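You operate a simulated robot arm through the tools that you are given. There is no shell and no other tool. Be economical: measure what you need, move in short steps, check, and stop when the job is done.

You run a simulated two-armed robot. Do the job below in one go: nothing can be reset, and whatever is moved stays where it is left.

TASK
Put the yellow paddle on the top of the tooling bench. Take the yellow coil from the top of the tooling bench and put it on top of the steel disc. Put the 16 mm small box from the top of the dark table on the top of the tooling bench and the 12 mm small box on the ledge under the oven door. Put the black slab on the top of the dark table away on the shelf under the yellow table. Take the yellow tag from the top of the dark table and leave it on top of the grey bale there. Take the blue slab that says "LOT 65" from the top of the wide trolley and put it on the wooden board. Take the grey coil from the top of the wide trolley and leave it on the ledge under the oven door. Stack the core labelled "Core 45" from the top of the conveyor belt on top of the core that says "Core 56". Take the yellow piece and leave it on the top of the brown cabinet. Open the right lid. Any order will do.

It is judged by the outcome, as a careful person would: the job done as asked, and still so three seconds after it is handed in. It fails if anything else is knocked over, pushed out of place, dropped, spilled or broken. A push-on lid holds only when it is set on centred and level and pressed home; a screw cap is set on level and turned clockwise until tight.

THE ROBOT
Two 7-joint arms with two-finger parallel grippers on one trunk, on a base that drives. Base frame: it is fixed to the floor where the robot stands at the start and does not move with it; the origin is under the middle of the robot, x ahead of it, y to its left, z up. Units: mm, rad, N and s.
The left shoulder is at the start at [50, 187, 1110], the right one opposite. With the tool pointing down near the work surface each hand reaches from about 100 to 660 mm from the robot's upright axis, wherever it stands, measured 20 degrees to its own side. Places, roughly: black slab [-2000, 1500, 750]; blue slab [-1500, 3500, 750]; core [250, 4000, 1000]; grey bale (15x9x6 cm) [-2000, 1600, 800]; grey coil (6x6x5 cm) [-1400, 3600, 800]; ledge under the oven door (88x15 cm) [-3620, 2920, 660]; right lid [-1400, 7200, 900]; shelf under the yellow table [1000, -1800, 300]; small box [-2000, 1000, 750]; steel disc (11x11x8 cm) [1100, -2100, 800]; top of the brown cabinet [2800, -400, 800]; top of the tooling bench (113x26 cm) [-960, -540, 860]; wooden board (15x15x1 cm) [-1500, 3000, 700]; yellow coil (7x6x5 cm) [-900, -800, 900]; yellow paddle (6x3x44 cm) [500, 100, 900]; yellow piece (6x4x3 cm) [300, 3700, 900]; yellow tag [-2000, 2000, 750]. Payload 3.43 kg a hand.
Tool frame (each hand has its own): the origin (TCP) lies between the finger pads and is the grasp point; the fingertips stand 30 mm ahead of it; z points along the fingers, y is the line along which they close. Largest opening 94 mm; finger width 28, thickness 10; the body of the gripper, 50 by 96 mm, starts 55 mm behind the TCP.
Orientation is told as [roll, pitch, yaw] about the base's x, y, z axes, in that order, counted from this pose: with the fingers straight down and closing along the base's y, the tool's x points along the base's -x, its y along +y and its z along -z.

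THE INTERFACE
- The arms move only by the tool jog_arm. It takes "left_moves", "right_moves" or both (then of equal length, played together; a hand with none holds still); each is a list of rows, each an object (a shift or turn left out is 0, a gripper value left out holds the last) with "delta_pos": the shift along the tool's x, y, z in units of 100 mm (1.0 is 100 mm), a list of three; "dr": the turn, a rotation vector about the tool's x, y, z in units of 45 degrees (1.0 is 45 degrees), a list of three; "grip": the opening, from 0 (shut) to 1 (fully open). In form: [{"delta_pos": [x, y, z], "dr": [wx, wy, wz], "grip": grip}, ...]. A call has 1 to 12 rows; each row is the pose to reach, as a shift and turn from the pose commanded when the call began, along the tool's axes at that moment. A call with a number of a shift or a turn outside -1 to 1 is refused whole. Each row takes 0.2 s and may step no farther than 50 mm and 0.15 rad from the row before; otherwise, or with a gripper value out of range, the whole call is refused. Where a pose cannot be reached the arm comes as near as it can. A force on the tool above 40 N (or 10 N above the force at the start of the call, whichever is more), or a blocked arm, ends the call early, and 0.2 s more pass. Each finger travels about 153 mm/s and halts on what it meets, pressing with about 20 N; the grip force reading is that of the motor and also rises with nothing between the fingers. The clock runs only during rows and for 0.2 s after the last one: add rows that repeat a pose to give the fingers time. It gives the time, the measured TCP pose, the force on the tool (base axes), the opening and the grip force at its end, in the units of the frame above (readings bear some noise), with the torque about the TCP (base axes, N m) and any sound that the robot's microphone picked up, and new pictures: "show" is both (left out), scene, wrist or none (wrist: the cameras of the hands that moved).
- Cameras (640 x 400 px; columns grow to the right, rows downward): "scene" is now at [150.9, 12.4, 1286.1]; the picture's right is [0.12, -0.99, 0.00], its down [-0.42, -0.05, -0.91] and it looks along [0.90, 0.11, -0.42] (base axes); focal length 289 px, centre (320, 200). "left" rides on the left gripper at [76, -14, -102] in its tool frame; the picture's right is [0.18, 0.98, 0.00], its down [-0.75, 0.14, -0.64] and it looks along [-0.63, 0.12, 0.77] (tool axes); focal length 243 px, centre (320, 200). "right" rides on the right gripper at [76, 14, -102] in its tool frame; the picture's right is [-0.18, 0.98, 0.00], its down [-0.75, -0.14, -0.64] and it looks along [-0.63, -0.12, 0.77] (tool axes); focal length 243 px, centre (320, 200). There is no depth. A picture from a camera that has moved, and an enlarged one, comes with that camera's place and axes in the base frame and with its lens.
- lift_body(by): slides the trunk up (or, below 0, down) by that many mm; the arms and the scene camera ride with it, the base frame stays. It gives what a move gives, with no picture.
- base_move(legs): drives the robot by 1 to 6 legs, each [ahead, left, turn to the left] in mm, mm and rad, along the robot's own axes; the way and the turn of a leg run together, so that a leg with both is an arc; at most 1500 mm and 3.142 rad a leg. The arms and the cameras ride along, it lands a little off, and it stops where it bumps. It gives what a move gives, and a new picture of the scene camera.
- turn_head(pan, tilt): turns the head with the scene camera to pan (to the left, within 1.396 rad either way) and tilt (down, from -0.506 to 1.204), counted from straight ahead of the robot. It gives what a move gives, and a new picture of the scene camera.
- inspect(camera, box): a new picture of the part [left, top, right, bottom] of that camera's present view, enlarged. The clock stands still meanwhile.
- sign_off(): hands the job in; it is judged then, once.

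Work in short steps. Places have to be worked out from the pictures, the camera data and where the tool is seen: move nearer, look again, correct. Check each grasp and each placing, and mend what went wrong. You have 535 turns and 360 pictures in all, those below and enlarged ones among them. Open the grippers and draw the arms clear of the work before you hand the job in, unless the task says otherwise.

The tools are called after "Request:" as a command line: name --argument value ..., lists and objects as JSON in quotes. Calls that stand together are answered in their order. jog_arm: Moves the arms, as the interface text tells. Its arguments: {"type":"object","properties":{"left_moves":{"type":"array","items":{"type":"object","properties":{"delta_pos":{"type":"array","items":{"type":"number"}},"dr":{"type":"array","items":{"type":"number"}},"grip":{"type":"number"}}}},"right_moves":{"type":"array","items":{"type":"object","properties":{"delta_pos":{"type":"array","items":{"type":"number"}},"dr":{"type":"array","items":{"type":"number"}},"grip":{"type":"number"}}}},"show":{"type":"string","enum":["both","scene","wrist","none"]}},"required":[]} The other tools are called the same way: lift_body (by) slides the trunk up or down; base_move (legs) drives the base; turn_head (pan, tilt) turns the head that bears the scene camera; inspect (camera, box) takes an enlarged picture of a part of a camera's view; sign_off () hands the job in.

At the start:

```text
time_s: 0.0
left_position: [444.9, 277.7, 1099.7]
left_orientation: [0.001, 0.002, 0.002]
left_contact_force: [0.4, -0.7, 0.1]
left_wrist_torque: [-0.02, 0.02, -0.01]
left_grip_width: 93.8
left_gripper_force: 0.1
right_position: [398.3, -63.7, 1148.1]
right_orientation: [0.002, 0.0, 0.002]
right_contact_force: [-0.2, -0.3, 0.7]
right_wrist_torque: [0.0, 0.04, -0.01]
right_grip_width: 93.8
right_gripper_force: 0.0
trunk travel left (down, up): [-325.0, 107.0]
robot x, y, heading: [0.6, 1.0, 0.002]
head pan, tilt: [0.122, 0.436]
```

scene: 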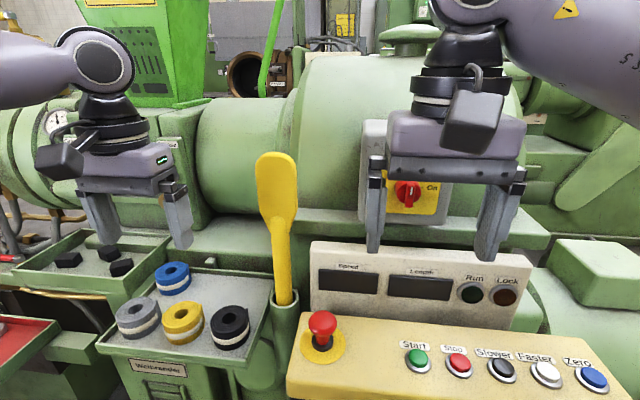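
right: 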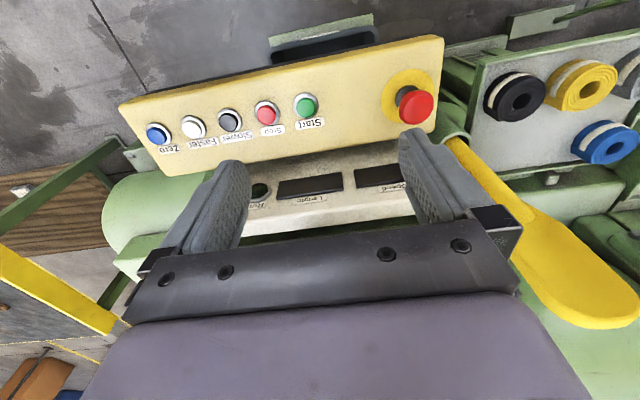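
left: 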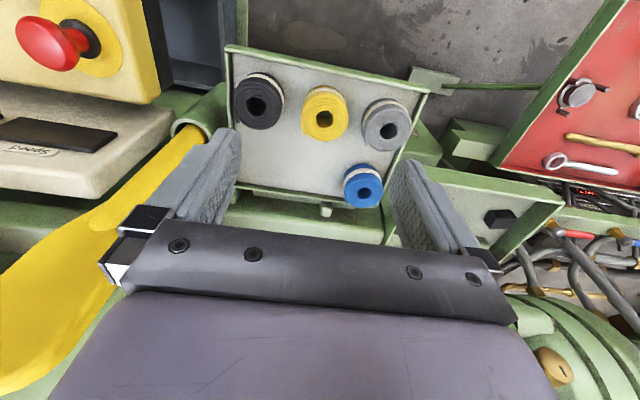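

The paddle stands in a cup at about (513, 117), rim z≈926 and top z≈1182. I back off a little for room, then turn the left hand to point forward.

Request:
base_move --legs '[[-150, 0, 0]]'

Request:
jog_arm --left_moves '[{"dr": [0, -0.18, 0]}, {"dr": [0, -0.36, 0]}, {"dr": [0, -0.54, 0]}, {"dr": [0, -0.72, 0]}, {"dr": [0, -0.9, 0]}, {"dr": [0, -1, 0]}]' --show "none"

Request:
jog_arm --left_moves '[{"dr": [0, -0.18, 0]}, {"dr": [0, -0.36, 0]}, {"dr": [0, -0.54, 0]}, {"dr": [0, -0.72, 0]}, {"dr": [0, -0.9, 0]}, {"dr": [0, -1, 0]}]' --show "both"

```text
time_s: 1.4
left_position: [293.9, 280.2, 1098.5]
left_orientation: [0.0, 0.0, 0.006]
left_contact_force: [-0.7, 0.4, 0.3]
left_wrist_torque: [0.02, 0.03, 0.0]
left_grip_width: 94.3
left_gripper_force: 0.0
right_position: [248.1, -63.7, 1146.8]
right_orientation: [0.0, -0.001, 0.003]
right_contact_force: [0.0, -0.2, 0.0]
right_wrist_torque: [-0.02, 0.01, -0.03]
right_grip_width: 94.0
right_gripper_force: 0.0
trunk travel left (down, up): [-325.0, 107.0]
robot x, y, heading: [-147.9, -0.6, 0.001]
head pan, tilt: [0.122, 0.436]
camera scene: at [-0.3, 12.6, 1286.2], right [0.13, -0.99, 0.0], down [-0.42, -0.05, -0.91], along [0.9, 0.11, -0.42], focal length 289 px, centre (320, 200)
```

scene: 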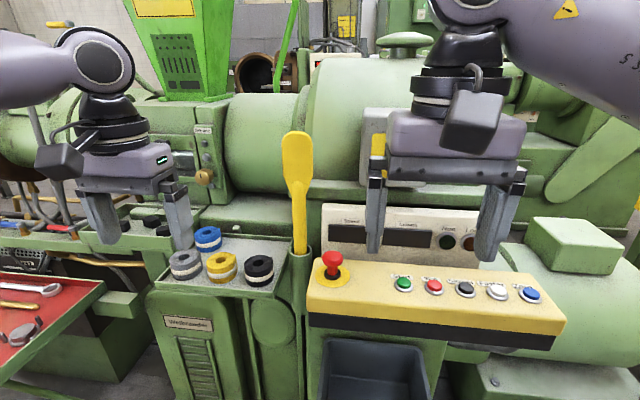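

```text
time_s: 2.8
left_position: [293.2, 278.5, 1098.7]
left_orientation: [0.001, -0.787, 0.004]
left_contact_force: [0.4, 0.2, 0.1]
left_wrist_torque: [-0.02, 0.03, -0.01]
left_grip_width: 93.9
left_gripper_force: 0.2
right_position: [247.6, -62.3, 1147.3]
right_orientation: [0.0, 0.0, 0.002]
right_contact_force: [-0.4, 0.0, 0.4]
right_wrist_torque: [0.02, -0.01, -0.01]
right_grip_width: 93.9
right_gripper_force: 0.1
trunk travel left (down, up): [-325.0, 107.0]
robot x, y, heading: [-152.6, 2.2, 0.008]
head pan, tilt: [0.122, 0.436]
```

```text
time_s: 4.2
left_position: [307.6, 281.2, 1099.2]
left_orientation: [-2.588, -1.57, 2.593]
left_contact_force: [-0.5, -0.4, 0.1]
left_wrist_torque: [0.01, 0.01, 0.01]
left_grip_width: 94.0
left_gripper_force: 0.0
left hand out of reach, approached as far as the arm can: row 4, 5, 6
right_position: [247.7, -63.0, 1146.2]
right_orientation: [0.0, -0.002, 0.004]
right_contact_force: [0.1, 0.2, -0.3]
right_wrist_torque: [0.01, 0.01, 0.02]
right_grip_width: 94.2
right_gripper_force: 0.0
trunk travel left (down, up): [-325.0, 107.0]
robot x, y, heading: [-149.4, -5.2, 0.005]
head pan, tilt: [0.122, 0.436]
camera scene: at [0.4, 12.6, 1286.1], right [0.13, -0.99, 0.0], down [-0.42, -0.05, -0.91], along [0.9, 0.11, -0.42], focal length 289 px, centre (320, 200)
camera left: at [204.1, 266.4, 1021.3], right [0.0, 0.98, -0.19], down [-0.64, 0.14, 0.75], along [0.77, 0.12, 0.63], focal length 243 px, centre (320, 200)
```

scene: 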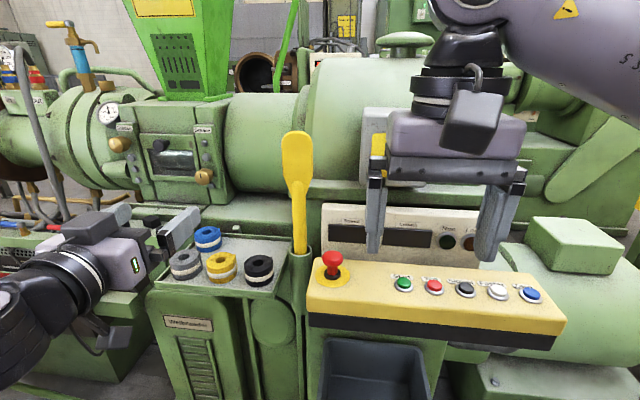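
left: 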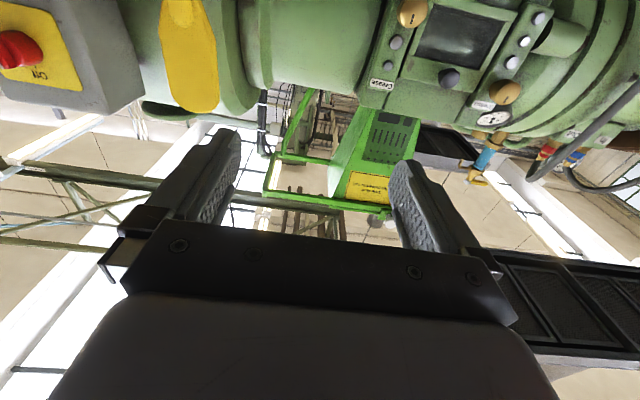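

The left hand points forward at (308, 281, 1099). I slide it right and down to stand before the handle.

Request:
jog_arm --left_moves '[{"delta_pos": [0.2, -0.4, 0]}, {"delta_pos": [0.4, -0.8, 0]}]' --show "none"

Request:
jog_arm --left_moves '[{"delta_pos": [0.2, -0.4, 0]}, {"delta_pos": [0.45, -0.83, 0]}]' --show "both"

```text
time_s: 4.8
left_position: [306.1, 200.7, 1061.8]
left_orientation: [2.188, -1.57, -2.18]
left_contact_force: [0.2, 0.3, -0.3]
left_wrist_torque: [0.0, 0.02, 0.01]
left_grip_width: 94.2
left_gripper_force: 0.1
right_position: [248.5, -62.9, 1147.0]
right_orientation: [0.003, -0.001, 0.004]
right_contact_force: [0.2, 0.4, -0.6]
right_wrist_torque: [-0.01, -0.04, 0.01]
right_grip_width: 94.0
right_gripper_force: 0.1
trunk travel left (down, up): [-325.0, 107.0]
robot x, y, heading: [-147.8, 2.2, 0.002]
head pan, tilt: [0.122, 0.436]
```

```text
time_s: 5.4
left_position: [306.9, 119.9, 1013.1]
left_orientation: [2.137, -1.57, -2.131]
left_contact_force: [0.6, -0.1, -0.4]
left_wrist_torque: [0.0, 0.04, -0.01]
left_grip_width: 94.0
left_gripper_force: 0.0
right_position: [247.0, -62.5, 1146.4]
right_orientation: [-0.001, -0.001, 0.004]
right_contact_force: [-0.8, -0.4, -0.3]
right_wrist_torque: [-0.01, -0.01, -0.03]
right_grip_width: 94.0
right_gripper_force: 0.0
trunk travel left (down, up): [-325.0, 107.0]
robot x, y, heading: [-153.0, -1.4, 0.005]
head pan, tilt: [0.122, 0.436]
camera scene: at [0.3, 12.2, 1286.2], right [0.13, -0.99, 0.0], down [-0.42, -0.05, -0.91], along [0.9, 0.11, -0.42], focal length 289 px, centre (320, 200)
camera left: at [204.4, 105.0, 936.2], right [-0.01, 0.98, -0.18], down [-0.64, 0.14, 0.75], along [0.77, 0.12, 0.63], focal length 243 px, centre (320, 200)
```

scene: 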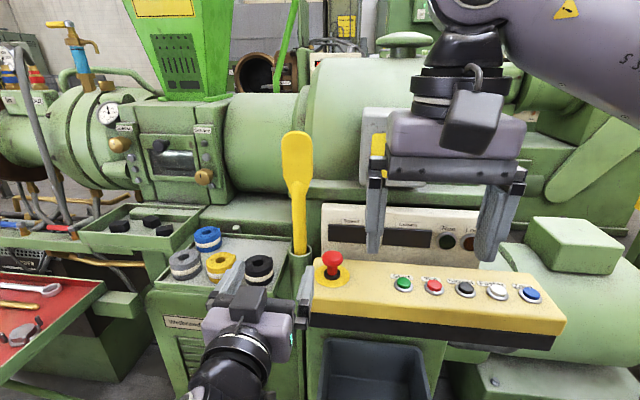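
left: 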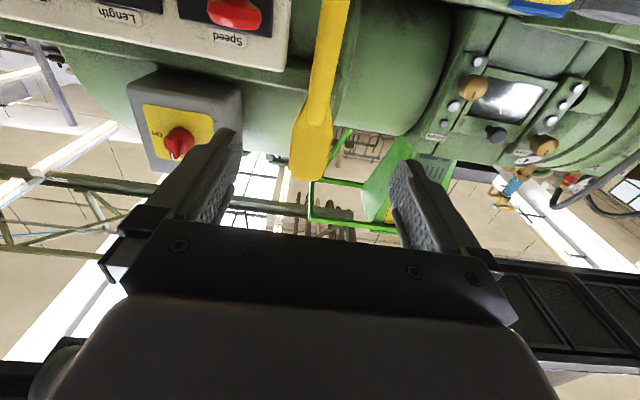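

Alignment is good. I advance along the fingers 205 mm to the handle and close.

Request:
jog_arm --left_moves '[{"delta_pos": [-0.05, 0.02, 0.45]}, {"delta_pos": [-0.1, 0.03, 0.9]}, {"delta_pos": [-0.1, 0.03, 1.0]}]' --show "none"

Request:
jog_arm --left_moves '[{"delta_pos": [0, 0, 0.4]}, {"delta_pos": [0, 0, 0.8]}, {"delta_pos": [0, 0, 1.0]}]' --show "both"

```text
time_s: 6.2
left_position: [407.4, 121.9, 1023.7]
left_orientation: [2.026, -1.571, -2.021]
left_contact_force: [-0.2, 0.3, -0.8]
left_wrist_torque: [0.04, 0.02, 0.0]
left_grip_width: 94.1
left_gripper_force: 0.0
right_position: [247.3, -62.4, 1147.5]
right_orientation: [0.0, -0.001, 0.005]
right_contact_force: [-0.7, 0.5, 0.0]
right_wrist_torque: [-0.02, -0.02, -0.01]
right_grip_width: 94.2
right_gripper_force: 0.0
trunk travel left (down, up): [-325.0, 107.0]
robot x, y, heading: [-150.7, 0.0, 0.007]
head pan, tilt: [0.122, 0.436]
```

```text
time_s: 7.0
left_position: [501.4, 120.9, 1023.7]
left_orientation: [-2.174, -1.57, 2.171]
left_contact_force: [-11.8, 0.7, 0.9]
left_wrist_torque: [-0.03, 0.08, -0.52]
left_grip_width: 92.6
left_gripper_force: 0.1
right_position: [246.9, -63.0, 1146.2]
right_orientation: [-0.001, 0.001, 0.004]
right_contact_force: [0.3, 0.1, 0.1]
right_wrist_torque: [0.01, 0.01, -0.02]
right_grip_width: 94.1
right_gripper_force: 0.1
trunk travel left (down, up): [-325.0, 107.0]
robot x, y, heading: [-153.8, -2.1, 0.011]
head pan, tilt: [0.122, 0.436]
stopped in row 3 (left hand): the force on the tool passed its limit at 53 N (the readings are from after the stop); the commanded pose is now the measured one
camera scene: at [-0.4, 12.8, 1286.2], right [0.13, -0.99, 0.0], down [-0.42, -0.05, -0.91], along [0.9, 0.11, -0.42], focal length 289 px, centre (320, 200)
camera left: at [399.7, 106.7, 945.8], right [0.0, 0.98, -0.19], down [-0.64, 0.14, 0.75], along [0.77, 0.12, 0.63], focal length 243 px, centre (320, 200)
```

scene: 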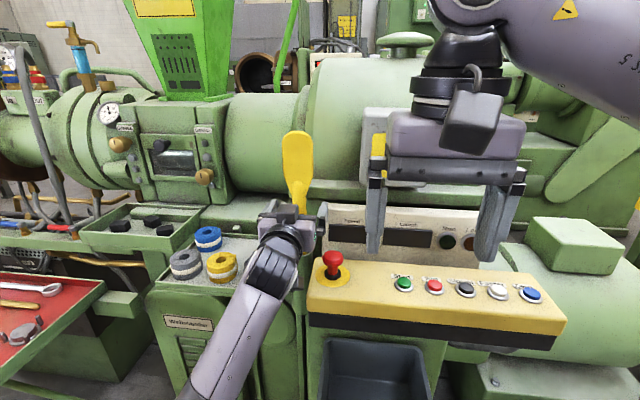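
left: 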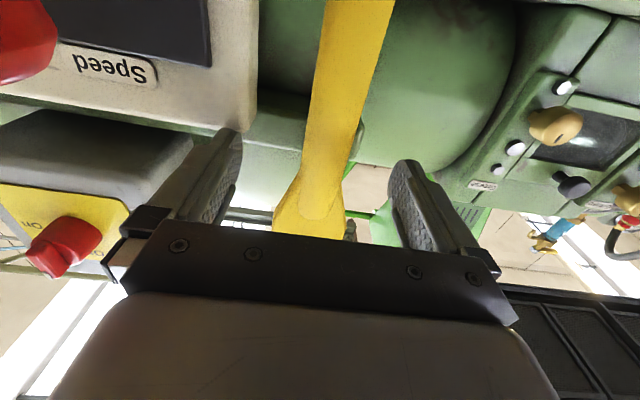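

The right fingertip touched the panel behind, with the handle already between the pads. I back off 6 mm and close.

Request:
jog_arm --left_moves '[{"delta_pos": [0, 0, -0.06]}, {"delta_pos": [0, 0, -0.06], "grip": 0}, {"delta_pos": [0, 0, -0.06], "grip": 0}, {"delta_pos": [0, 0, -0.06], "grip": 0}]' --show "wrist"

```text
time_s: 8.0
left_position: [496.8, 121.8, 1021.3]
left_orientation: [-0.315, -1.568, 0.314]
left_contact_force: [0.4, 0.3, -0.2]
left_wrist_torque: [0.02, 0.04, -0.01]
left_grip_width: 0.1
left_gripper_force: 19.8
right_position: [248.7, -63.5, 1147.6]
right_orientation: [-0.001, 0.0, 0.004]
right_contact_force: [1.2, 0.7, -0.5]
right_wrist_torque: [-0.01, -0.02, 0.0]
right_grip_width: 94.2
right_gripper_force: 0.3
trunk travel left (down, up): [-325.0, 107.0]
robot x, y, heading: [-151.5, 0.4, -0.001]
head pan, tilt: [0.122, 0.436]
camera left: at [394.5, 107.3, 944.4], right [0.0, 0.98, -0.18], down [-0.64, 0.14, 0.75], along [0.77, 0.12, 0.63], focal length 243 px, centre (320, 200)
```

left: 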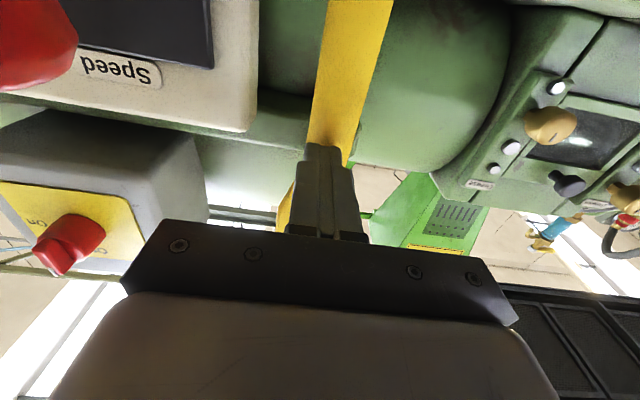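

The fingers closed just in front of the handle; recomputed, it stands at x≈548, y≈124. I back up, open to about 55 mm (to clear the panel edge) and go deeper.

Request:
jog_arm --left_moves '[{"delta_pos": [0, 0.03, -0.3]}, {"delta_pos": [0, 0.03, -0.3], "grip": 0.58}, {"delta_pos": [0, 0.03, -0.3], "grip": 0.58}, {"delta_pos": [0, 0.03, 0.1]}, {"delta_pos": [0, 0.03, 0.35]}, {"delta_pos": [0, 0.03, 0.5]}]' --show "wrist"

```text
time_s: 9.4
left_position: [547.6, 122.9, 1021.1]
left_orientation: [-0.402, -1.568, 0.4]
left_contact_force: [-0.4, -0.6, -0.5]
left_wrist_torque: [0.0, -0.02, 0.0]
left_grip_width: 54.0
left_gripper_force: 0.0
right_position: [247.7, -62.3, 1146.6]
right_orientation: [0.001, 0.0, 0.003]
right_contact_force: [0.4, 0.2, 0.7]
right_wrist_torque: [0.0, 0.02, 0.02]
right_grip_width: 94.0
right_gripper_force: 0.0
trunk travel left (down, up): [-325.0, 107.0]
robot x, y, heading: [-148.8, -0.7, 0.001]
head pan, tilt: [0.122, 0.436]
camera left: at [444.1, 108.9, 943.8], right [0.0, 0.98, -0.18], down [-0.64, 0.14, 0.75], along [0.77, 0.12, 0.63], focal length 243 px, centre (320, 200)
```

left: 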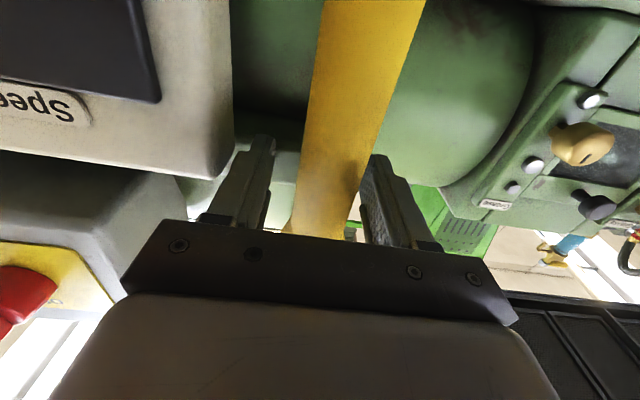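

Now the handle lies between the fingers; I close.

Request:
jog_arm --left_moves '[{"delta_pos": [0, 0, 0.0], "grip": 0}, {"delta_pos": [0, 0, 0], "grip": 0}, {"delta_pos": [0, 0, 0], "grip": 0}]' --show "wrist"

```text
time_s: 10.2
left_position: [545.8, 123.3, 1021.7]
left_orientation: [-0.465, -1.569, 0.467]
left_contact_force: [0.4, -0.7, -0.2]
left_wrist_torque: [0.05, -0.17, 0.02]
left_grip_width: 34.2
left_gripper_force: 19.9
right_position: [247.6, -63.0, 1147.8]
right_orientation: [-0.001, 0.002, 0.003]
right_contact_force: [0.1, 0.3, -0.2]
right_wrist_torque: [-0.01, -0.03, 0.01]
right_grip_width: 93.9
right_gripper_force: 0.0
trunk travel left (down, up): [-325.0, 107.0]
robot x, y, heading: [-150.8, 2.2, 0.002]
head pan, tilt: [0.122, 0.436]
camera left: at [443.9, 109.2, 943.9], right [0.0, 0.98, -0.18], down [-0.64, 0.14, 0.75], along [0.77, 0.12, 0.63], focal length 243 px, centre (320, 200)
```

left: 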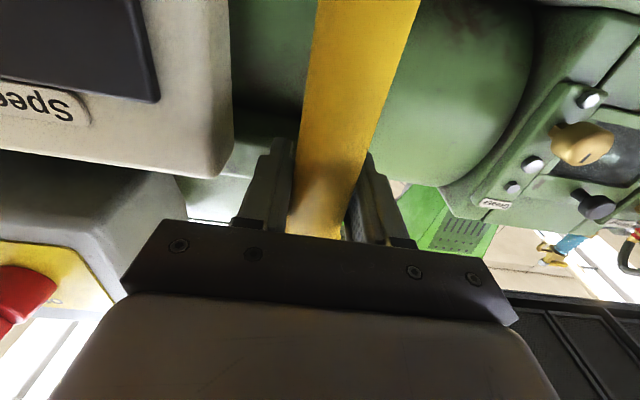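

Gripped (34 mm). I lift with the trunk by 105, then the arm by 100.

Request:
lift_body --by 105

Request:
jog_arm --left_moves '[{"delta_pos": [-0.4, 0, 0]}, {"delta_pos": [-0.8, 0, 0]}, {"delta_pos": [-1, 0, 0]}]' --show "scene"

```text
time_s: 11.6
left_position: [546.6, 123.4, 1126.1]
left_orientation: [-0.192, -1.568, 0.192]
left_contact_force: [-0.8, 0.0, -1.5]
left_wrist_torque: [0.01, -0.02, 0.03]
left_grip_width: 34.2
left_gripper_force: 20.6
right_position: [248.8, -64.2, 1251.5]
right_orientation: [0.0, 0.002, 0.005]
right_contact_force: [0.4, 0.4, 0.6]
right_wrist_torque: [0.0, -0.02, -0.05]
right_grip_width: 94.1
right_gripper_force: 0.1
trunk travel left (down, up): [-430.0, 2.0]
robot x, y, heading: [-147.4, 1.6, 0.007]
head pan, tilt: [0.122, 0.436]
```

```text
time_s: 12.4
left_position: [547.1, 123.8, 1225.6]
left_orientation: [0.02, -1.571, -0.021]
left_contact_force: [-0.1, 0.2, -2.3]
left_wrist_torque: [-0.04, -0.03, -0.02]
left_grip_width: 34.3
left_gripper_force: 20.2
right_position: [247.7, -64.6, 1251.8]
right_orientation: [-0.001, 0.0, 0.004]
right_contact_force: [-0.8, 0.7, 0.4]
right_wrist_torque: [0.01, 0.01, -0.03]
right_grip_width: 94.0
right_gripper_force: 0.1
trunk travel left (down, up): [-430.0, 2.0]
robot x, y, heading: [-148.1, -5.4, 0.003]
head pan, tilt: [0.122, 0.436]
camera scene: at [0.4, 12.7, 1391.0], right [0.13, -0.99, 0.0], down [-0.42, -0.05, -0.91], along [0.9, 0.11, -0.42], focal length 289 px, centre (320, 200)
```

scene: 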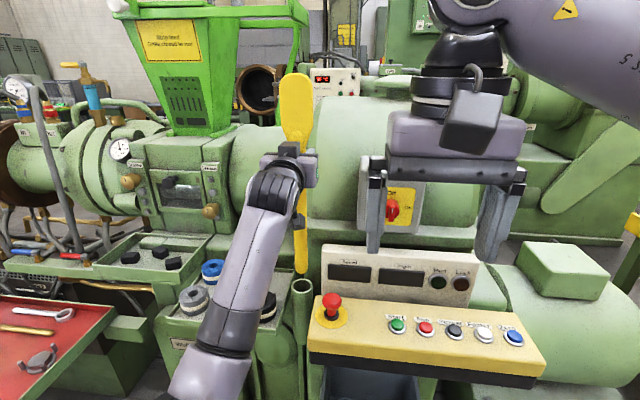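

The paddle is free of the cup. I raise it a bit more, back off 250, and retract the arm.

Request:
jog_arm --left_moves '[{"delta_pos": [-0.4, 0, 0]}]' --show "none"

Request:
base_move --legs '[[-250, 0, 0]]'

Request:
jog_arm --left_moves '[{"delta_pos": [0, 0, -0.4]}, {"delta_pos": [0, 0, -0.8]}, {"delta_pos": [0, 0, -1]}]' --show "none"

Request:
turn_head --pan -1.35 --tilt 0.5

```text
time_s: 12.8
left_position: [546.2, 123.6, 1265.9]
left_orientation: [-0.08, -1.569, 0.079]
left_contact_force: [0.0, -0.5, -1.9]
left_wrist_torque: [0.01, 0.04, -0.01]
left_grip_width: 34.2
left_gripper_force: 20.3
right_position: [248.7, -62.3, 1253.0]
right_orientation: [0.0, 0.0, 0.003]
right_contact_force: [0.2, 0.7, 0.0]
right_wrist_torque: [-0.02, -0.01, 0.01]
right_grip_width: 93.8
right_gripper_force: 0.0
trunk travel left (down, up): [-430.0, 2.0]
robot x, y, heading: [-154.2, -1.2, 0.003]
head pan, tilt: [0.122, 0.436]
```

```text
time_s: 14.6
left_position: [299.7, 122.6, 1264.9]
left_orientation: [-0.266, -1.57, 0.264]
left_contact_force: [0.0, 0.7, -1.9]
left_wrist_torque: [-0.02, 0.0, 0.0]
left_grip_width: 34.2
left_gripper_force: 19.5
right_position: [2.2, -63.7, 1251.9]
right_orientation: [0.001, 0.0, 0.002]
right_contact_force: [-0.7, -0.1, -0.1]
right_wrist_torque: [-0.02, -0.02, 0.0]
right_grip_width: 93.9
right_gripper_force: 0.1
trunk travel left (down, up): [-430.0, 2.0]
robot x, y, heading: [-393.4, -1.1, 0.003]
head pan, tilt: [0.122, 0.436]
camera scene: at [-245.8, 11.9, 1391.2], right [0.13, -0.99, 0.0], down [-0.42, -0.05, -0.91], along [0.9, 0.11, -0.42], focal length 289 px, centre (320, 200)
```

scene: 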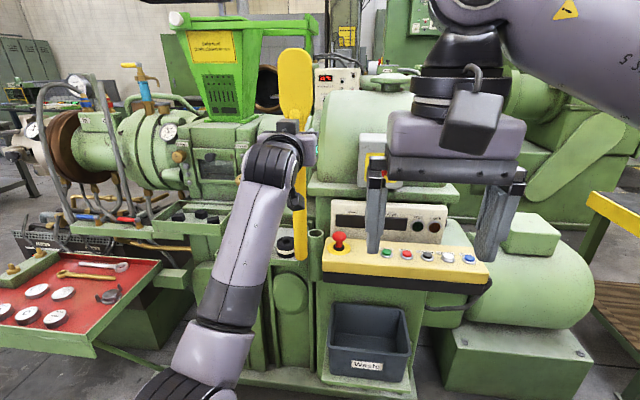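

```text
time_s: 15.6
left_position: [204.9, 150.7, 1277.7]
left_orientation: [2.154, -1.522, -2.1]
left_contact_force: [0.6, -0.2, -2.0]
left_wrist_torque: [0.01, -0.03, 0.01]
left_grip_width: 34.6
left_gripper_force: 20.3
right_position: [2.8, -64.8, 1251.5]
right_orientation: [-0.001, -0.002, 0.002]
right_contact_force: [-0.6, -0.1, 0.1]
right_wrist_torque: [0.05, 0.0, -0.01]
right_grip_width: 94.0
right_gripper_force: 0.1
trunk travel left (down, up): [-430.0, 2.0]
robot x, y, heading: [-394.1, -0.9, 0.001]
head pan, tilt: [0.122, 0.436]
stopped in row 3 (left hand): the arm was blocked; the commanded pose is now the measured one
```

```text
time_s: 17.2
left_position: [203.2, 149.3, 1278.1]
left_orientation: [2.17, -1.523, -2.121]
left_contact_force: [-0.6, -0.6, -2.5]
left_wrist_torque: [-0.02, 0.0, 0.05]
left_grip_width: 34.1
left_gripper_force: 20.4
right_position: [3.0, -63.2, 1251.2]
right_orientation: [0.0, 0.002, 0.002]
right_contact_force: [0.7, 0.1, 0.2]
right_wrist_torque: [0.02, -0.04, -0.04]
right_grip_width: 94.0
right_gripper_force: 0.1
trunk travel left (down, up): [-430.0, 2.0]
robot x, y, heading: [-395.0, -3.5, 0.004]
head pan, tilt: [-1.349, 0.499]
camera scene: at [-316.2, -88.3, 1385.3], right [-0.97, -0.22, 0.0], down [-0.11, 0.47, -0.88], along [0.2, -0.86, -0.48], focal length 289 px, centre (320, 200)
```

scene: 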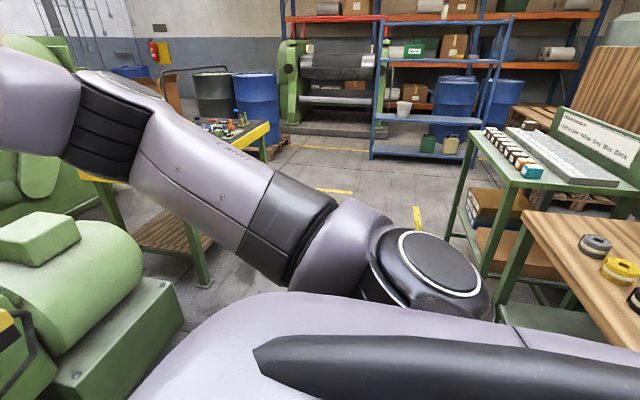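

The bench (long in y, near edge x≈-830) is at right rear. I turn right, drive toward -y a bit, and turn to face it.

Request:
turn_head --pan 0 --tilt 0.6

Request:
base_move --legs '[[0, 0, -1.57]]'

```text
time_s: 18.7
left_position: [204.3, 149.9, 1277.9]
left_orientation: [2.166, -1.523, -2.115]
left_contact_force: [0.5, 0.8, -2.4]
left_wrist_torque: [-0.01, -0.03, 0.0]
left_grip_width: 34.1
left_gripper_force: 20.1
right_position: [2.4, -64.4, 1251.3]
right_orientation: [0.001, 0.003, 0.002]
right_contact_force: [0.1, -0.1, 0.5]
right_wrist_torque: [-0.01, -0.01, 0.0]
right_grip_width: 94.2
right_gripper_force: 0.0
trunk travel left (down, up): [-430.0, 2.0]
robot x, y, heading: [-392.8, -0.6, 0.004]
head pan, tilt: [0.0, 0.6]
camera scene: at [-248.1, 0.6, 1376.2], right [0.0, -1.0, 0.0], down [-0.57, 0.0, -0.82], along [0.82, 0.0, -0.57], focal length 289 px, centre (320, 200)
```

scene: 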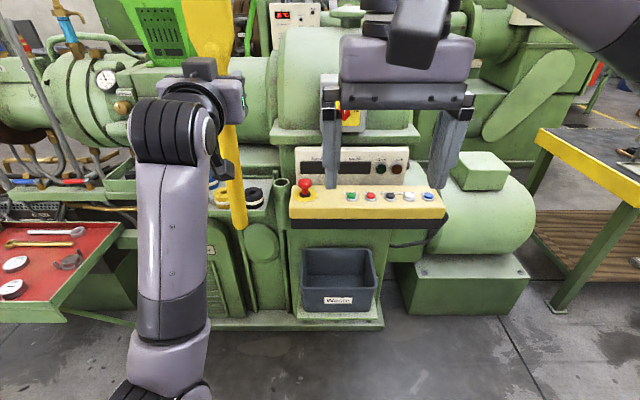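

```text
time_s: 23.0
left_position: [-270.9, -607.7, 1277.7]
left_orientation: [2.168, -1.522, 2.556]
left_contact_force: [-0.3, -0.4, -2.0]
left_wrist_torque: [0.0, -0.01, -0.01]
left_grip_width: 34.3
left_gripper_force: 19.8
right_position: [-475.6, -396.2, 1250.6]
right_orientation: [0.001, 0.002, -1.612]
right_contact_force: [-0.3, 0.3, -0.3]
right_wrist_torque: [0.0, 0.02, 0.03]
right_grip_width: 94.2
right_gripper_force: 0.1
trunk travel left (down, up): [-430.0, 2.0]
robot x, y, heading: [-395.1, 0.5, -1.613]
head pan, tilt: [0.0, 0.6]
camera scene: at [-400.9, -146.7, 1376.2], right [-1.0, 0.04, 0.0], down [0.02, 0.56, -0.82], along [-0.03, -0.82, -0.57], focal length 289 px, centre (320, 200)
```

scene: 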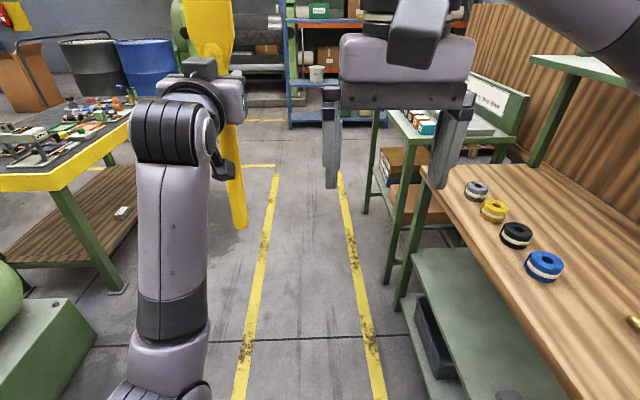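

I drive 450 ahead along the aisle and turn to face the bench.

Request:
base_move --legs '[[450, 20, 0], [0, 0, -1.53]]'

```text
time_s: 29.4
left_position: [-993.9, -614.7, 1279.0]
left_orientation: [2.157, -1.521, 1.043]
left_contact_force: [0.9, -0.6, -2.3]
left_wrist_torque: [0.02, 0.02, 0.03]
left_grip_width: 34.4
left_gripper_force: 19.8
right_position: [-792.6, -400.2, 1252.8]
right_orientation: [0.0, 0.001, -3.133]
right_contact_force: [0.4, -0.1, 1.9]
right_wrist_torque: [0.0, 0.02, -0.02]
right_grip_width: 93.9
right_gripper_force: 0.0
trunk travel left (down, up): [-430.0, 2.0]
robot x, y, heading: [-393.9, -460.3, -3.136]
head pan, tilt: [0.0, 0.6]
camera scene: at [-540.3, -461.2, 1376.2], right [-0.01, 1.0, 0.0], down [0.57, 0.01, -0.82], along [-0.82, -0.01, -0.57], focal length 289 px, centre (320, 200)
```

scene: 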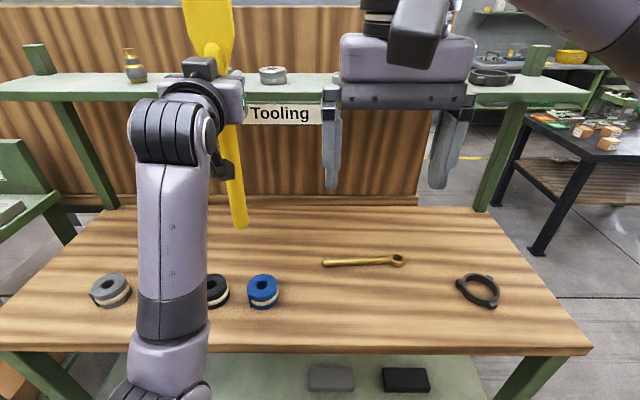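

I can see a free front strip on the bench between the blue coil (y≈-584) and the ring (y≈-115). I back off and shift right, then swing the hand to point down with the blade forward.

Request:
base_move --legs '[[-150, -180, 0]]'

Request:
jog_arm --left_moves '[{"dr": [0, 0.18, 0]}, {"dr": [0, 0.36, 0]}, {"dr": [0, 0.54, 0]}, {"dr": [0, 0.72, 0]}, {"dr": [0, 0.9, 0]}, {"dr": [0, 1, 0]}]' --show "none"

Request:
jog_arm --left_moves '[{"dr": [0, 0.18, 0]}, {"dr": [0, 0.36, 0]}, {"dr": [0, 0.54, 0]}, {"dr": [0, 0.72, 0]}, {"dr": [0, 0.9, 0]}, {"dr": [0, 1, 0]}]' --show "scene"

```text
time_s: 31.7
left_position: [-846.2, -432.7, 1278.5]
left_orientation: [2.157, -1.521, 1.04]
left_contact_force: [-0.5, 0.7, -2.2]
left_wrist_torque: [0.02, 0.01, 0.03]
left_grip_width: 34.3
left_gripper_force: 19.5
right_position: [-643.4, -218.9, 1252.3]
right_orientation: [0.001, -0.002, -3.137]
right_contact_force: [0.3, -0.6, 0.2]
right_wrist_torque: [-0.03, 0.02, 0.02]
right_grip_width: 93.8
right_gripper_force: 0.2
trunk travel left (down, up): [-430.0, 2.0]
robot x, y, heading: [-251.0, -281.9, -3.134]
head pan, tilt: [0.0, 0.6]
camera scene: at [-391.5, -280.2, 1376.2], right [-0.01, 1.0, 0.0], down [0.56, 0.0, -0.83], along [-0.83, -0.01, -0.56], focal length 289 px, centre (320, 200)
```

scene: 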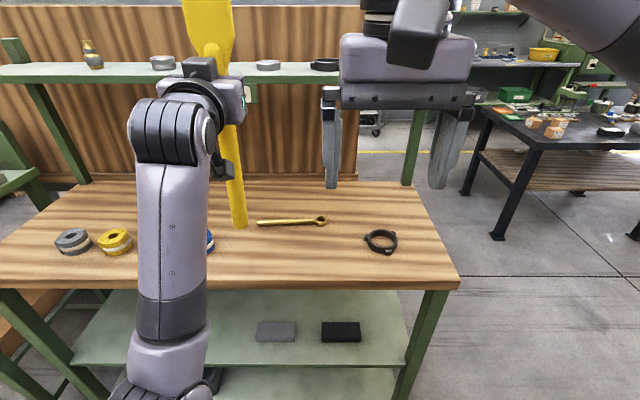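

```text
time_s: 33.1
left_position: [-845.2, -432.8, 1277.6]
left_orientation: [0.056, -0.809, -3.129]
left_contact_force: [0.1, 0.8, -2.7]
left_wrist_torque: [0.02, 0.14, -0.01]
left_grip_width: 34.3
left_gripper_force: 19.7
right_position: [-644.3, -220.9, 1250.9]
right_orientation: [0.001, 0.002, -3.137]
right_contact_force: [0.2, -0.4, -0.2]
right_wrist_torque: [-0.03, -0.04, 0.04]
right_grip_width: 94.0
right_gripper_force: 0.0
trunk travel left (down, up): [-430.0, 2.0]
robot x, y, heading: [-245.6, -279.5, -3.136]
head pan, tilt: [0.0, 0.6]
```

```text
time_s: 34.5
left_position: [-823.8, -446.1, 1271.9]
left_orientation: [0.041, -0.035, -3.087]
left_contact_force: [0.2, -0.3, -0.5]
left_wrist_torque: [0.01, -0.01, -0.01]
left_grip_width: 0.0
left_gripper_force: 19.3
left hand out of reach, approached as far as the arm can: row 5, 6
right_position: [-644.7, -220.4, 1251.5]
right_orientation: [-0.001, 0.002, -3.136]
right_contact_force: [-0.4, -0.2, -0.8]
right_wrist_torque: [0.02, -0.04, 0.01]
right_grip_width: 93.9
right_gripper_force: 0.1
trunk travel left (down, up): [-430.0, 2.0]
robot x, y, heading: [-248.4, -276.3, -3.133]
head pan, tilt: [0.0, 0.6]
camera scene: at [-391.7, -281.3, 1376.2], right [-0.01, 1.0, 0.0], down [0.57, 0.0, -0.82], along [-0.82, 0.0, -0.57], focal length 289 px, centre (320, 200)
```

scene: 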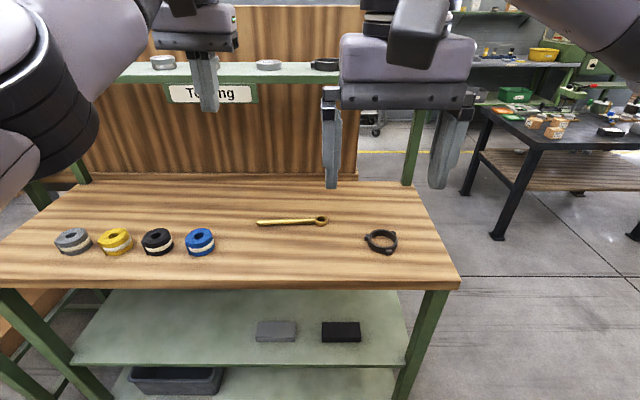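

The paddle slipped out during the swing (the handle end likely met the arm). I look down for it.

Request:
turn_head --pan 0.5 --tilt 1.1

```text
time_s: 35.4
left_position: [-824.5, -446.5, 1270.9]
left_orientation: [0.043, -0.037, -3.087]
left_contact_force: [-0.5, 0.0, 0.2]
left_wrist_torque: [-0.01, -0.01, 0.0]
left_grip_width: 0.0
left_gripper_force: 20.2
right_position: [-643.5, -218.8, 1252.5]
right_orientation: [-0.002, -0.001, -3.137]
right_contact_force: [-0.2, -0.7, -0.9]
right_wrist_torque: [0.04, -0.01, -0.02]
right_grip_width: 94.0
right_gripper_force: 0.0
trunk travel left (down, up): [-430.0, 2.0]
robot x, y, heading: [-246.0, -286.5, -3.136]
head pan, tilt: [0.499, 1.1]
camera scene: at [-358.5, -310.4, 1337.7], right [-0.48, 0.88, 0.0], down [0.78, 0.43, -0.45], along [-0.4, -0.22, -0.89], focal length 289 px, centre (320, 200)
```

scene: 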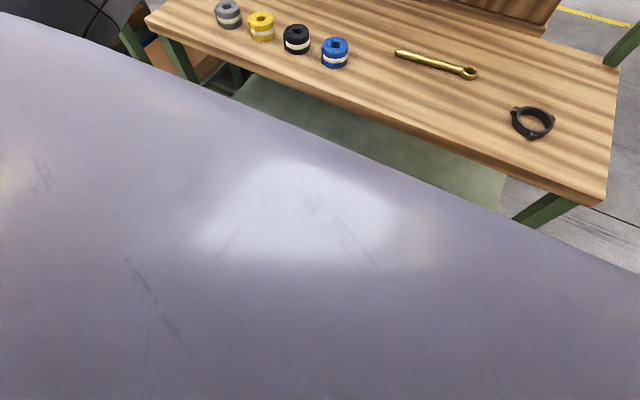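

Not visible here; I look left and then right.

Request:
turn_head --pan 1.2 --tilt 0.9

Request:
turn_head --pan -0.6 --tilt 1.0

```text
time_s: 36.5
left_position: [-824.4, -446.2, 1270.3]
left_orientation: [0.044, -0.033, -3.085]
left_contact_force: [0.2, -0.8, -0.5]
left_wrist_torque: [0.01, 0.02, -0.01]
left_grip_width: 0.0
left_gripper_force: 19.8
right_position: [-644.4, -219.5, 1251.5]
right_orientation: [0.001, 0.001, -3.137]
right_contact_force: [0.1, -0.1, 1.0]
right_wrist_torque: [0.02, 0.01, 0.02]
right_grip_width: 94.0
right_gripper_force: 0.1
trunk travel left (down, up): [-430.0, 2.0]
robot x, y, heading: [-244.4, -282.3, -3.136]
head pan, tilt: [1.201, 0.901]
camera scene: at [-330.1, -350.4, 1351.4], right [-0.93, 0.36, 0.0], down [0.28, 0.73, -0.62], along [-0.22, -0.58, -0.78], focal length 289 px, centre (320, 200)
```

scene: 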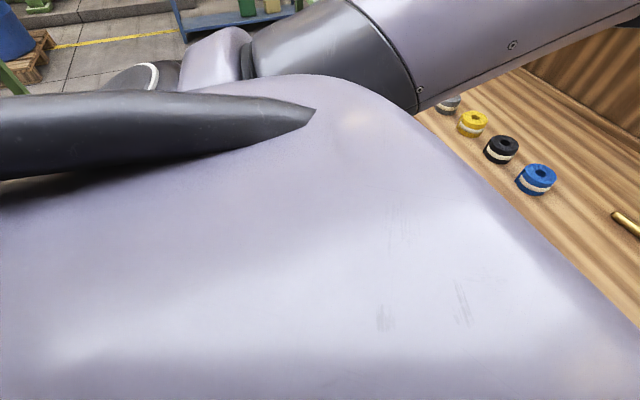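

```text
time_s: 38.3
left_position: [-824.4, -446.1, 1270.5]
left_orientation: [0.042, -0.035, -3.086]
left_contact_force: [0.1, -1.0, 0.6]
left_wrist_torque: [0.0, 0.02, -0.02]
left_grip_width: 0.1
left_gripper_force: 20.3
right_position: [-645.8, -219.5, 1251.8]
right_orientation: [0.0, 0.001, -3.137]
right_contact_force: [0.0, 0.0, 0.1]
right_wrist_torque: [-0.03, -0.02, -0.02]
right_grip_width: 94.2
right_gripper_force: 0.1
trunk travel left (down, up): [-430.0, 2.0]
robot x, y, heading: [-247.7, -280.1, -3.136]
head pan, tilt: [-0.6, 1.0]
camera scene: at [-360.9, -240.9, 1344.2], right [0.56, 0.83, 0.0], down [0.7, -0.47, -0.54], along [-0.45, 0.3, -0.84], focal length 289 px, centre (320, 200)
```

scene: 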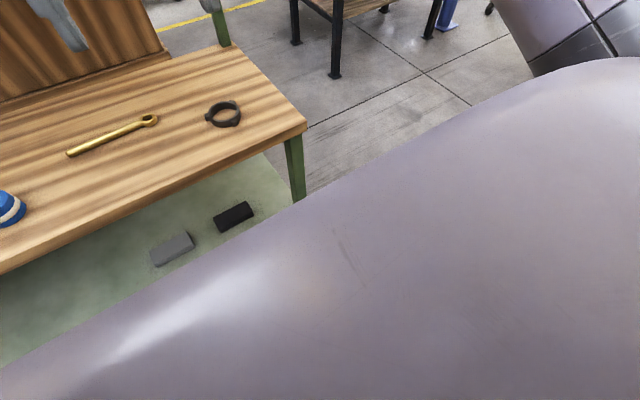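

The trunk hides the floor just before me. I back off 250 and look down ahead.

Request:
turn_head --pan 0 --tilt 0.85

Request:
base_move --legs '[[-250, 0, 0]]'

```text
time_s: 39.3
left_position: [-824.3, -445.8, 1271.8]
left_orientation: [0.043, -0.036, -3.084]
left_contact_force: [-1.2, -0.3, 0.5]
left_wrist_torque: [-0.02, 0.0, -0.03]
left_grip_width: 0.1
left_gripper_force: 19.8
right_position: [-644.2, -218.3, 1251.3]
right_orientation: [0.0, -0.003, -3.137]
right_contact_force: [-0.4, -0.4, 0.1]
right_wrist_torque: [-0.02, 0.0, -0.01]
right_grip_width: 94.1
right_gripper_force: 0.0
trunk travel left (down, up): [-430.0, 2.0]
robot x, y, heading: [-244.4, -281.0, -3.141]
head pan, tilt: [0.0, 0.85]
camera scene: at [-381.3, -280.3, 1355.3], right [-0.01, 1.0, 0.0], down [0.75, 0.0, -0.66], along [-0.66, 0.0, -0.75], focal length 289 px, centre (320, 200)
```

scene: 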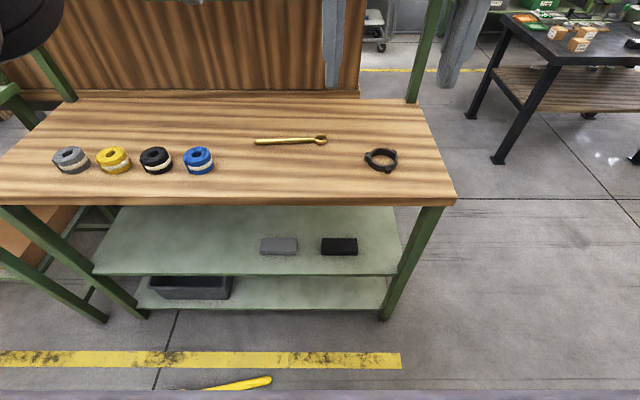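

```text
time_s: 41.1
left_position: [-570.2, -444.1, 1270.9]
left_orientation: [0.039, -0.033, -3.086]
left_contact_force: [0.0, 0.6, 0.2]
left_wrist_torque: [0.01, 0.0, -0.02]
left_grip_width: 0.0
left_gripper_force: 20.2
right_position: [-389.9, -216.8, 1252.0]
right_orientation: [-0.001, 0.0, -3.137]
right_contact_force: [0.1, 0.0, -0.1]
right_wrist_torque: [-0.01, -0.01, 0.0]
right_grip_width: 93.9
right_gripper_force: 0.1
trunk travel left (down, up): [-430.0, 2.0]
robot x, y, heading: [7.0, -279.0, -3.133]
head pan, tilt: [0.0, 0.85]
camera scene: at [-126.6, -278.8, 1355.4], right [-0.01, 1.0, 0.0], down [0.75, 0.0, -0.66], along [-0.66, 0.0, -0.75], focal length 289 px, centre (320, 200)
```

scene: 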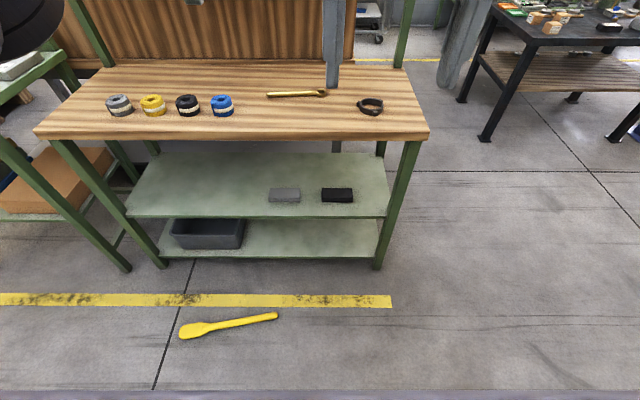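

The paddle lies intact on the floor from about (-532,-893, blade) to (-601,-477). I'll pick it with the left hand turned 80° so it hangs crosswise. First I move the base before it, spread the right hand aside, and turn the left hand.

Request:
base_move --legs '[[127, 256, 0]]'

Request:
jog_arm --left_moves '[{"delta_pos": [0.3, 0, 0], "dr": [0, 0, 0.18], "grip": 0.9}, {"delta_pos": [0.6, 0, 0], "dr": [0, 0, 0.36]}, {"delta_pos": [0.9, 0, 0], "dr": [0, 0, 0.54]}, {"delta_pos": [1, 0, 0], "dr": [0, 0, 0.72]}, {"delta_pos": [1, 0, 0], "dr": [0, 0, 0.9]}]' --right_moves '[{"delta_pos": [0, -0.3, 0]}, {"delta_pos": [0, -0.6, 0]}, {"delta_pos": [0, -0.9, 0]}, {"delta_pos": [0, -1, 0]}, {"delta_pos": [0, -1, 0]}]' --show "none"

Request:
jog_arm --left_moves '[{"dr": [0, 0, 0.18]}, {"dr": [0, 0, 0.36]}, {"dr": [0, 0, 0.54]}, {"dr": [0, 0, 0.72]}, {"dr": [0, 0, 0.9]}]' --right_moves '[{"delta_pos": [0, -0.3, 0]}, {"delta_pos": [0, -0.6, 0]}, {"delta_pos": [0, -0.9, 0]}, {"delta_pos": [0, -1, 0]}, {"delta_pos": [0, -1, 0]}]' --show "scene"

```text
time_s: 44.0
left_position: [-692.8, -704.4, 1269.7]
left_orientation: [0.041, -0.033, -3.087]
left_contact_force: [-0.2, -0.2, -0.1]
left_wrist_torque: [-0.01, -0.02, 0.01]
left_grip_width: 0.1
left_gripper_force: 20.1
right_position: [-512.2, -477.7, 1251.5]
right_orientation: [-0.002, 0.001, -3.139]
right_contact_force: [0.6, 0.5, 0.1]
right_wrist_torque: [0.0, -0.02, -0.02]
right_grip_width: 93.9
right_gripper_force: 0.1
trunk travel left (down, up): [-430.0, 2.0]
robot x, y, heading: [-115.1, -538.0, -3.138]
head pan, tilt: [0.0, 0.85]
camera scene: at [-249.6, -539.6, 1355.3], right [0.0, 1.0, 0.0], down [0.75, 0.0, -0.66], along [-0.66, 0.0, -0.75], focal length 289 px, centre (320, 200)
```

scene: 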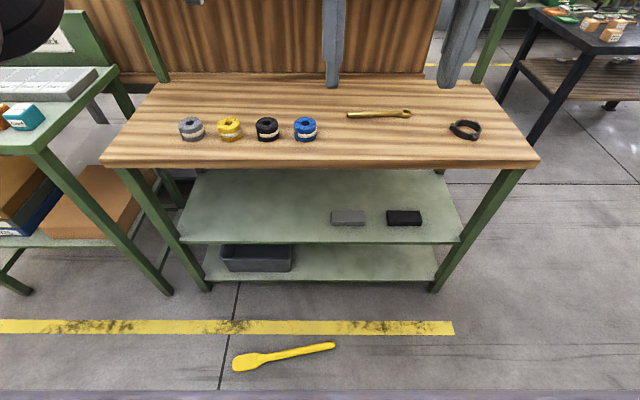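

```text
time_s: 45.4
left_position: [-635.3, -815.6, 1340.3]
left_orientation: [0.184, -0.054, 2.72]
left_contact_force: [0.7, 0.9, 0.4]
left_wrist_torque: [-0.08, -0.04, 0.0]
left_grip_width: 84.6
left_gripper_force: 0.0
left hand out of reach, approached as far as the arm can: row 1, 2, 3, 4, 5
right_position: [-512.6, -375.2, 1249.9]
right_orientation: [0.004, 0.001, -3.136]
right_contact_force: [0.1, 0.7, 0.1]
right_wrist_torque: [-0.07, -0.06, 0.01]
right_grip_width: 93.9
right_gripper_force: 0.0
trunk travel left (down, up): [-430.0, 2.0]
robot x, y, heading: [-113.5, -538.4, -3.14]
head pan, tilt: [0.0, 0.85]
stopped in row 5 (left hand): the arm was blocked; the commanded pose is now the measured one
```

```text
time_s: 46.8
left_position: [-630.5, -854.6, 1343.7]
left_orientation: [0.16, 0.019, 2.078]
left_contact_force: [0.1, 0.2, -0.3]
left_wrist_torque: [0.01, -0.01, 0.02]
left_grip_width: 84.4
left_gripper_force: 0.0
right_position: [-514.5, -279.1, 1247.7]
right_orientation: [-0.001, 0.004, -3.133]
right_contact_force: [-0.4, -0.3, -0.3]
right_wrist_torque: [0.0, 0.04, -0.01]
right_grip_width: 93.9
right_gripper_force: 0.1
trunk travel left (down, up): [-430.0, 2.0]
robot x, y, heading: [-112.3, -542.7, -3.137]
head pan, tilt: [0.0, 0.85]
stopped in row 5 (left hand): the arm was blocked; the commanded pose is now the measured one
camera scene: at [-249.8, -540.2, 1355.3], right [-0.01, 1.0, 0.0], down [0.75, 0.0, -0.66], along [-0.66, 0.0, -0.75], focal length 289 px, centre (320, 200)
```

scene: 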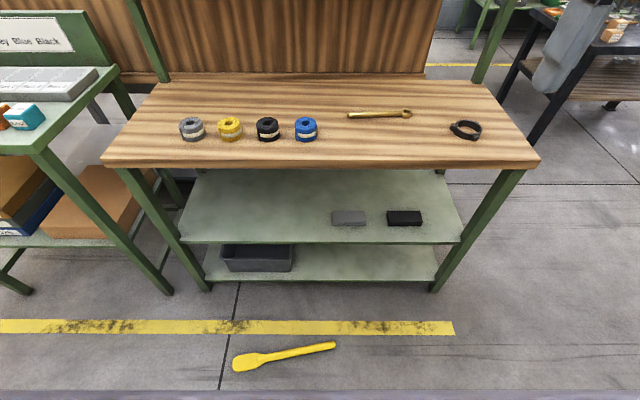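

The hand was too high for the arm. I lower it in the air by 200 before correcting.

Request:
jog_arm --left_moves '[{"delta_pos": [0, 0, 0.4]}, {"delta_pos": [0, 0, 0.8]}, {"delta_pos": [0, 0, 1]}]' --show "none"

Request:
jog_arm --left_moves '[{"delta_pos": [0, 0, 0.4]}, {"delta_pos": [0, 0, 0.8]}, {"delta_pos": [0, 0, 1]}]' --show "none"

```text
time_s: 47.8
left_position: [-639.3, -887.6, 1185.3]
left_orientation: [0.042, 0.055, 2.121]
left_contact_force: [-0.1, -0.7, -0.2]
left_wrist_torque: [-0.04, 0.02, -0.01]
left_grip_width: 84.9
left_gripper_force: 0.2
right_position: [-514.0, -279.0, 1248.0]
right_orientation: [0.001, 0.003, -3.134]
right_contact_force: [-0.2, -0.5, -0.7]
right_wrist_torque: [-0.02, -0.01, -0.02]
right_grip_width: 93.7
right_gripper_force: 0.0
trunk travel left (down, up): [-430.0, 2.0]
robot x, y, heading: [-114.6, -542.5, -3.139]
head pan, tilt: [0.0, 0.85]
stopped in row 3 (left hand): the arm was blocked; the commanded pose is now the measured one
```

```text
time_s: 48.6
left_position: [-639.5, -903.2, 1087.6]
left_orientation: [0.042, 0.045, 2.139]
left_contact_force: [0.3, -0.2, 0.3]
left_wrist_torque: [-0.02, 0.01, -0.03]
left_grip_width: 84.3
left_gripper_force: 0.1
right_position: [-513.5, -279.4, 1248.6]
right_orientation: [-0.001, 0.005, -3.135]
right_contact_force: [-0.2, 0.1, -0.3]
right_wrist_torque: [0.01, -0.01, 0.01]
right_grip_width: 93.9
right_gripper_force: 0.2
trunk travel left (down, up): [-430.0, 2.0]
robot x, y, heading: [-113.6, -543.4, -3.136]
head pan, tilt: [0.0, 0.85]
```

Now I level the hand, finish the turn, and shift over the paddle.

Request:
jog_arm --left_moves '[{"delta_pos": [-0.25, -0.3, 0], "dr": [0.02, -0.02, 0.17]}, {"delta_pos": [-0.5, -0.6, 0], "dr": [0.04, -0.04, 0.34]}, {"delta_pos": [-0.7, -0.89, 0], "dr": [0.053, -0.057, 0.51]}]' --show "none"

```text
time_s: 49.6
left_position: [-609.0, -834.8, 1055.2]
left_orientation: [-0.074, -0.012, 1.775]
left_contact_force: [0.3, 0.3, -0.8]
left_wrist_torque: [0.0, 0.02, 0.02]
left_grip_width: 84.4
left_gripper_force: 0.1
left hand out of reach, approached as far as the arm can: row 3
right_position: [-513.5, -278.9, 1248.2]
right_orientation: [-0.002, 0.004, -3.133]
right_contact_force: [-0.5, -0.3, 0.0]
right_wrist_torque: [0.01, -0.01, 0.02]
right_grip_width: 93.7
right_gripper_force: 0.0
trunk travel left (down, up): [-430.0, 2.0]
robot x, y, heading: [-113.7, -538.8, -3.139]
head pan, tilt: [0.0, 0.85]
stopped in row 3 (left hand): the arm was blocked; the commanded pose is now the measured one
```

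Blocked again; more room is needed below the shoulder. I go down another 100 then retry.

Request:
jog_arm --left_moves '[{"delta_pos": [0, 0, 0.45]}, {"delta_pos": [0, 0, 0.9]}, {"delta_pos": [0, 0, 1]}]' --show "none"

Request:
jog_arm --left_moves '[{"delta_pos": [0, 0, 0.45]}, {"delta_pos": [0, 0, 0.9]}, {"delta_pos": [0, 0, 1]}]' --show "scene"

```text
time_s: 50.4
left_position: [-604.1, -838.8, 958.7]
left_orientation: [-0.069, -0.022, 1.797]
left_contact_force: [0.2, 0.8, -0.2]
left_wrist_torque: [0.03, -0.01, 0.0]
left_grip_width: 84.5
left_gripper_force: 0.1
right_position: [-513.1, -278.8, 1246.9]
right_orientation: [-0.002, 0.004, -3.133]
right_contact_force: [-0.2, 0.1, 0.0]
right_wrist_torque: [0.03, 0.01, 0.02]
right_grip_width: 94.4
right_gripper_force: 0.1
trunk travel left (down, up): [-430.0, 2.0]
robot x, y, heading: [-115.4, -541.7, -3.139]
head pan, tilt: [0.0, 0.85]
```

```text
time_s: 51.2
left_position: [-595.6, -832.1, 857.4]
left_orientation: [-0.069, -0.011, 1.782]
left_contact_force: [0.2, -0.1, 0.6]
left_wrist_torque: [-0.02, 0.0, 0.03]
left_grip_width: 84.8
left_gripper_force: 0.0
right_position: [-513.4, -279.1, 1247.6]
right_orientation: [-0.001, 0.003, -3.135]
right_contact_force: [0.3, 0.2, -0.2]
right_wrist_torque: [-0.01, 0.01, 0.02]
right_grip_width: 94.0
right_gripper_force: 0.1
trunk travel left (down, up): [-430.0, 2.0]
robot x, y, heading: [-113.2, -543.7, -3.142]
head pan, tilt: [0.0, 0.85]
camera scene: at [-249.7, -539.9, 1355.4], right [-0.01, 1.0, 0.0], down [0.75, 0.0, -0.66], along [-0.66, 0.0, -0.75], focal length 289 px, centre (320, 200)
```

scene: 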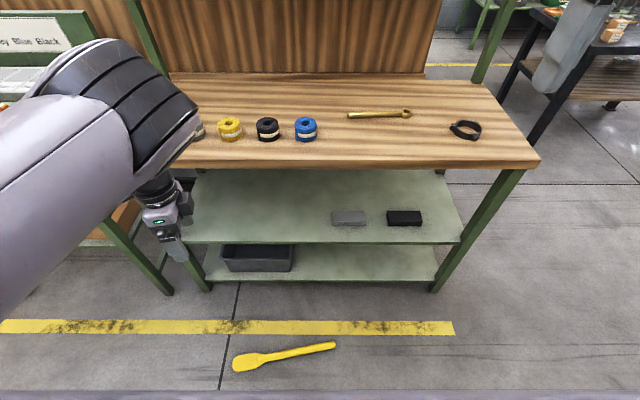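

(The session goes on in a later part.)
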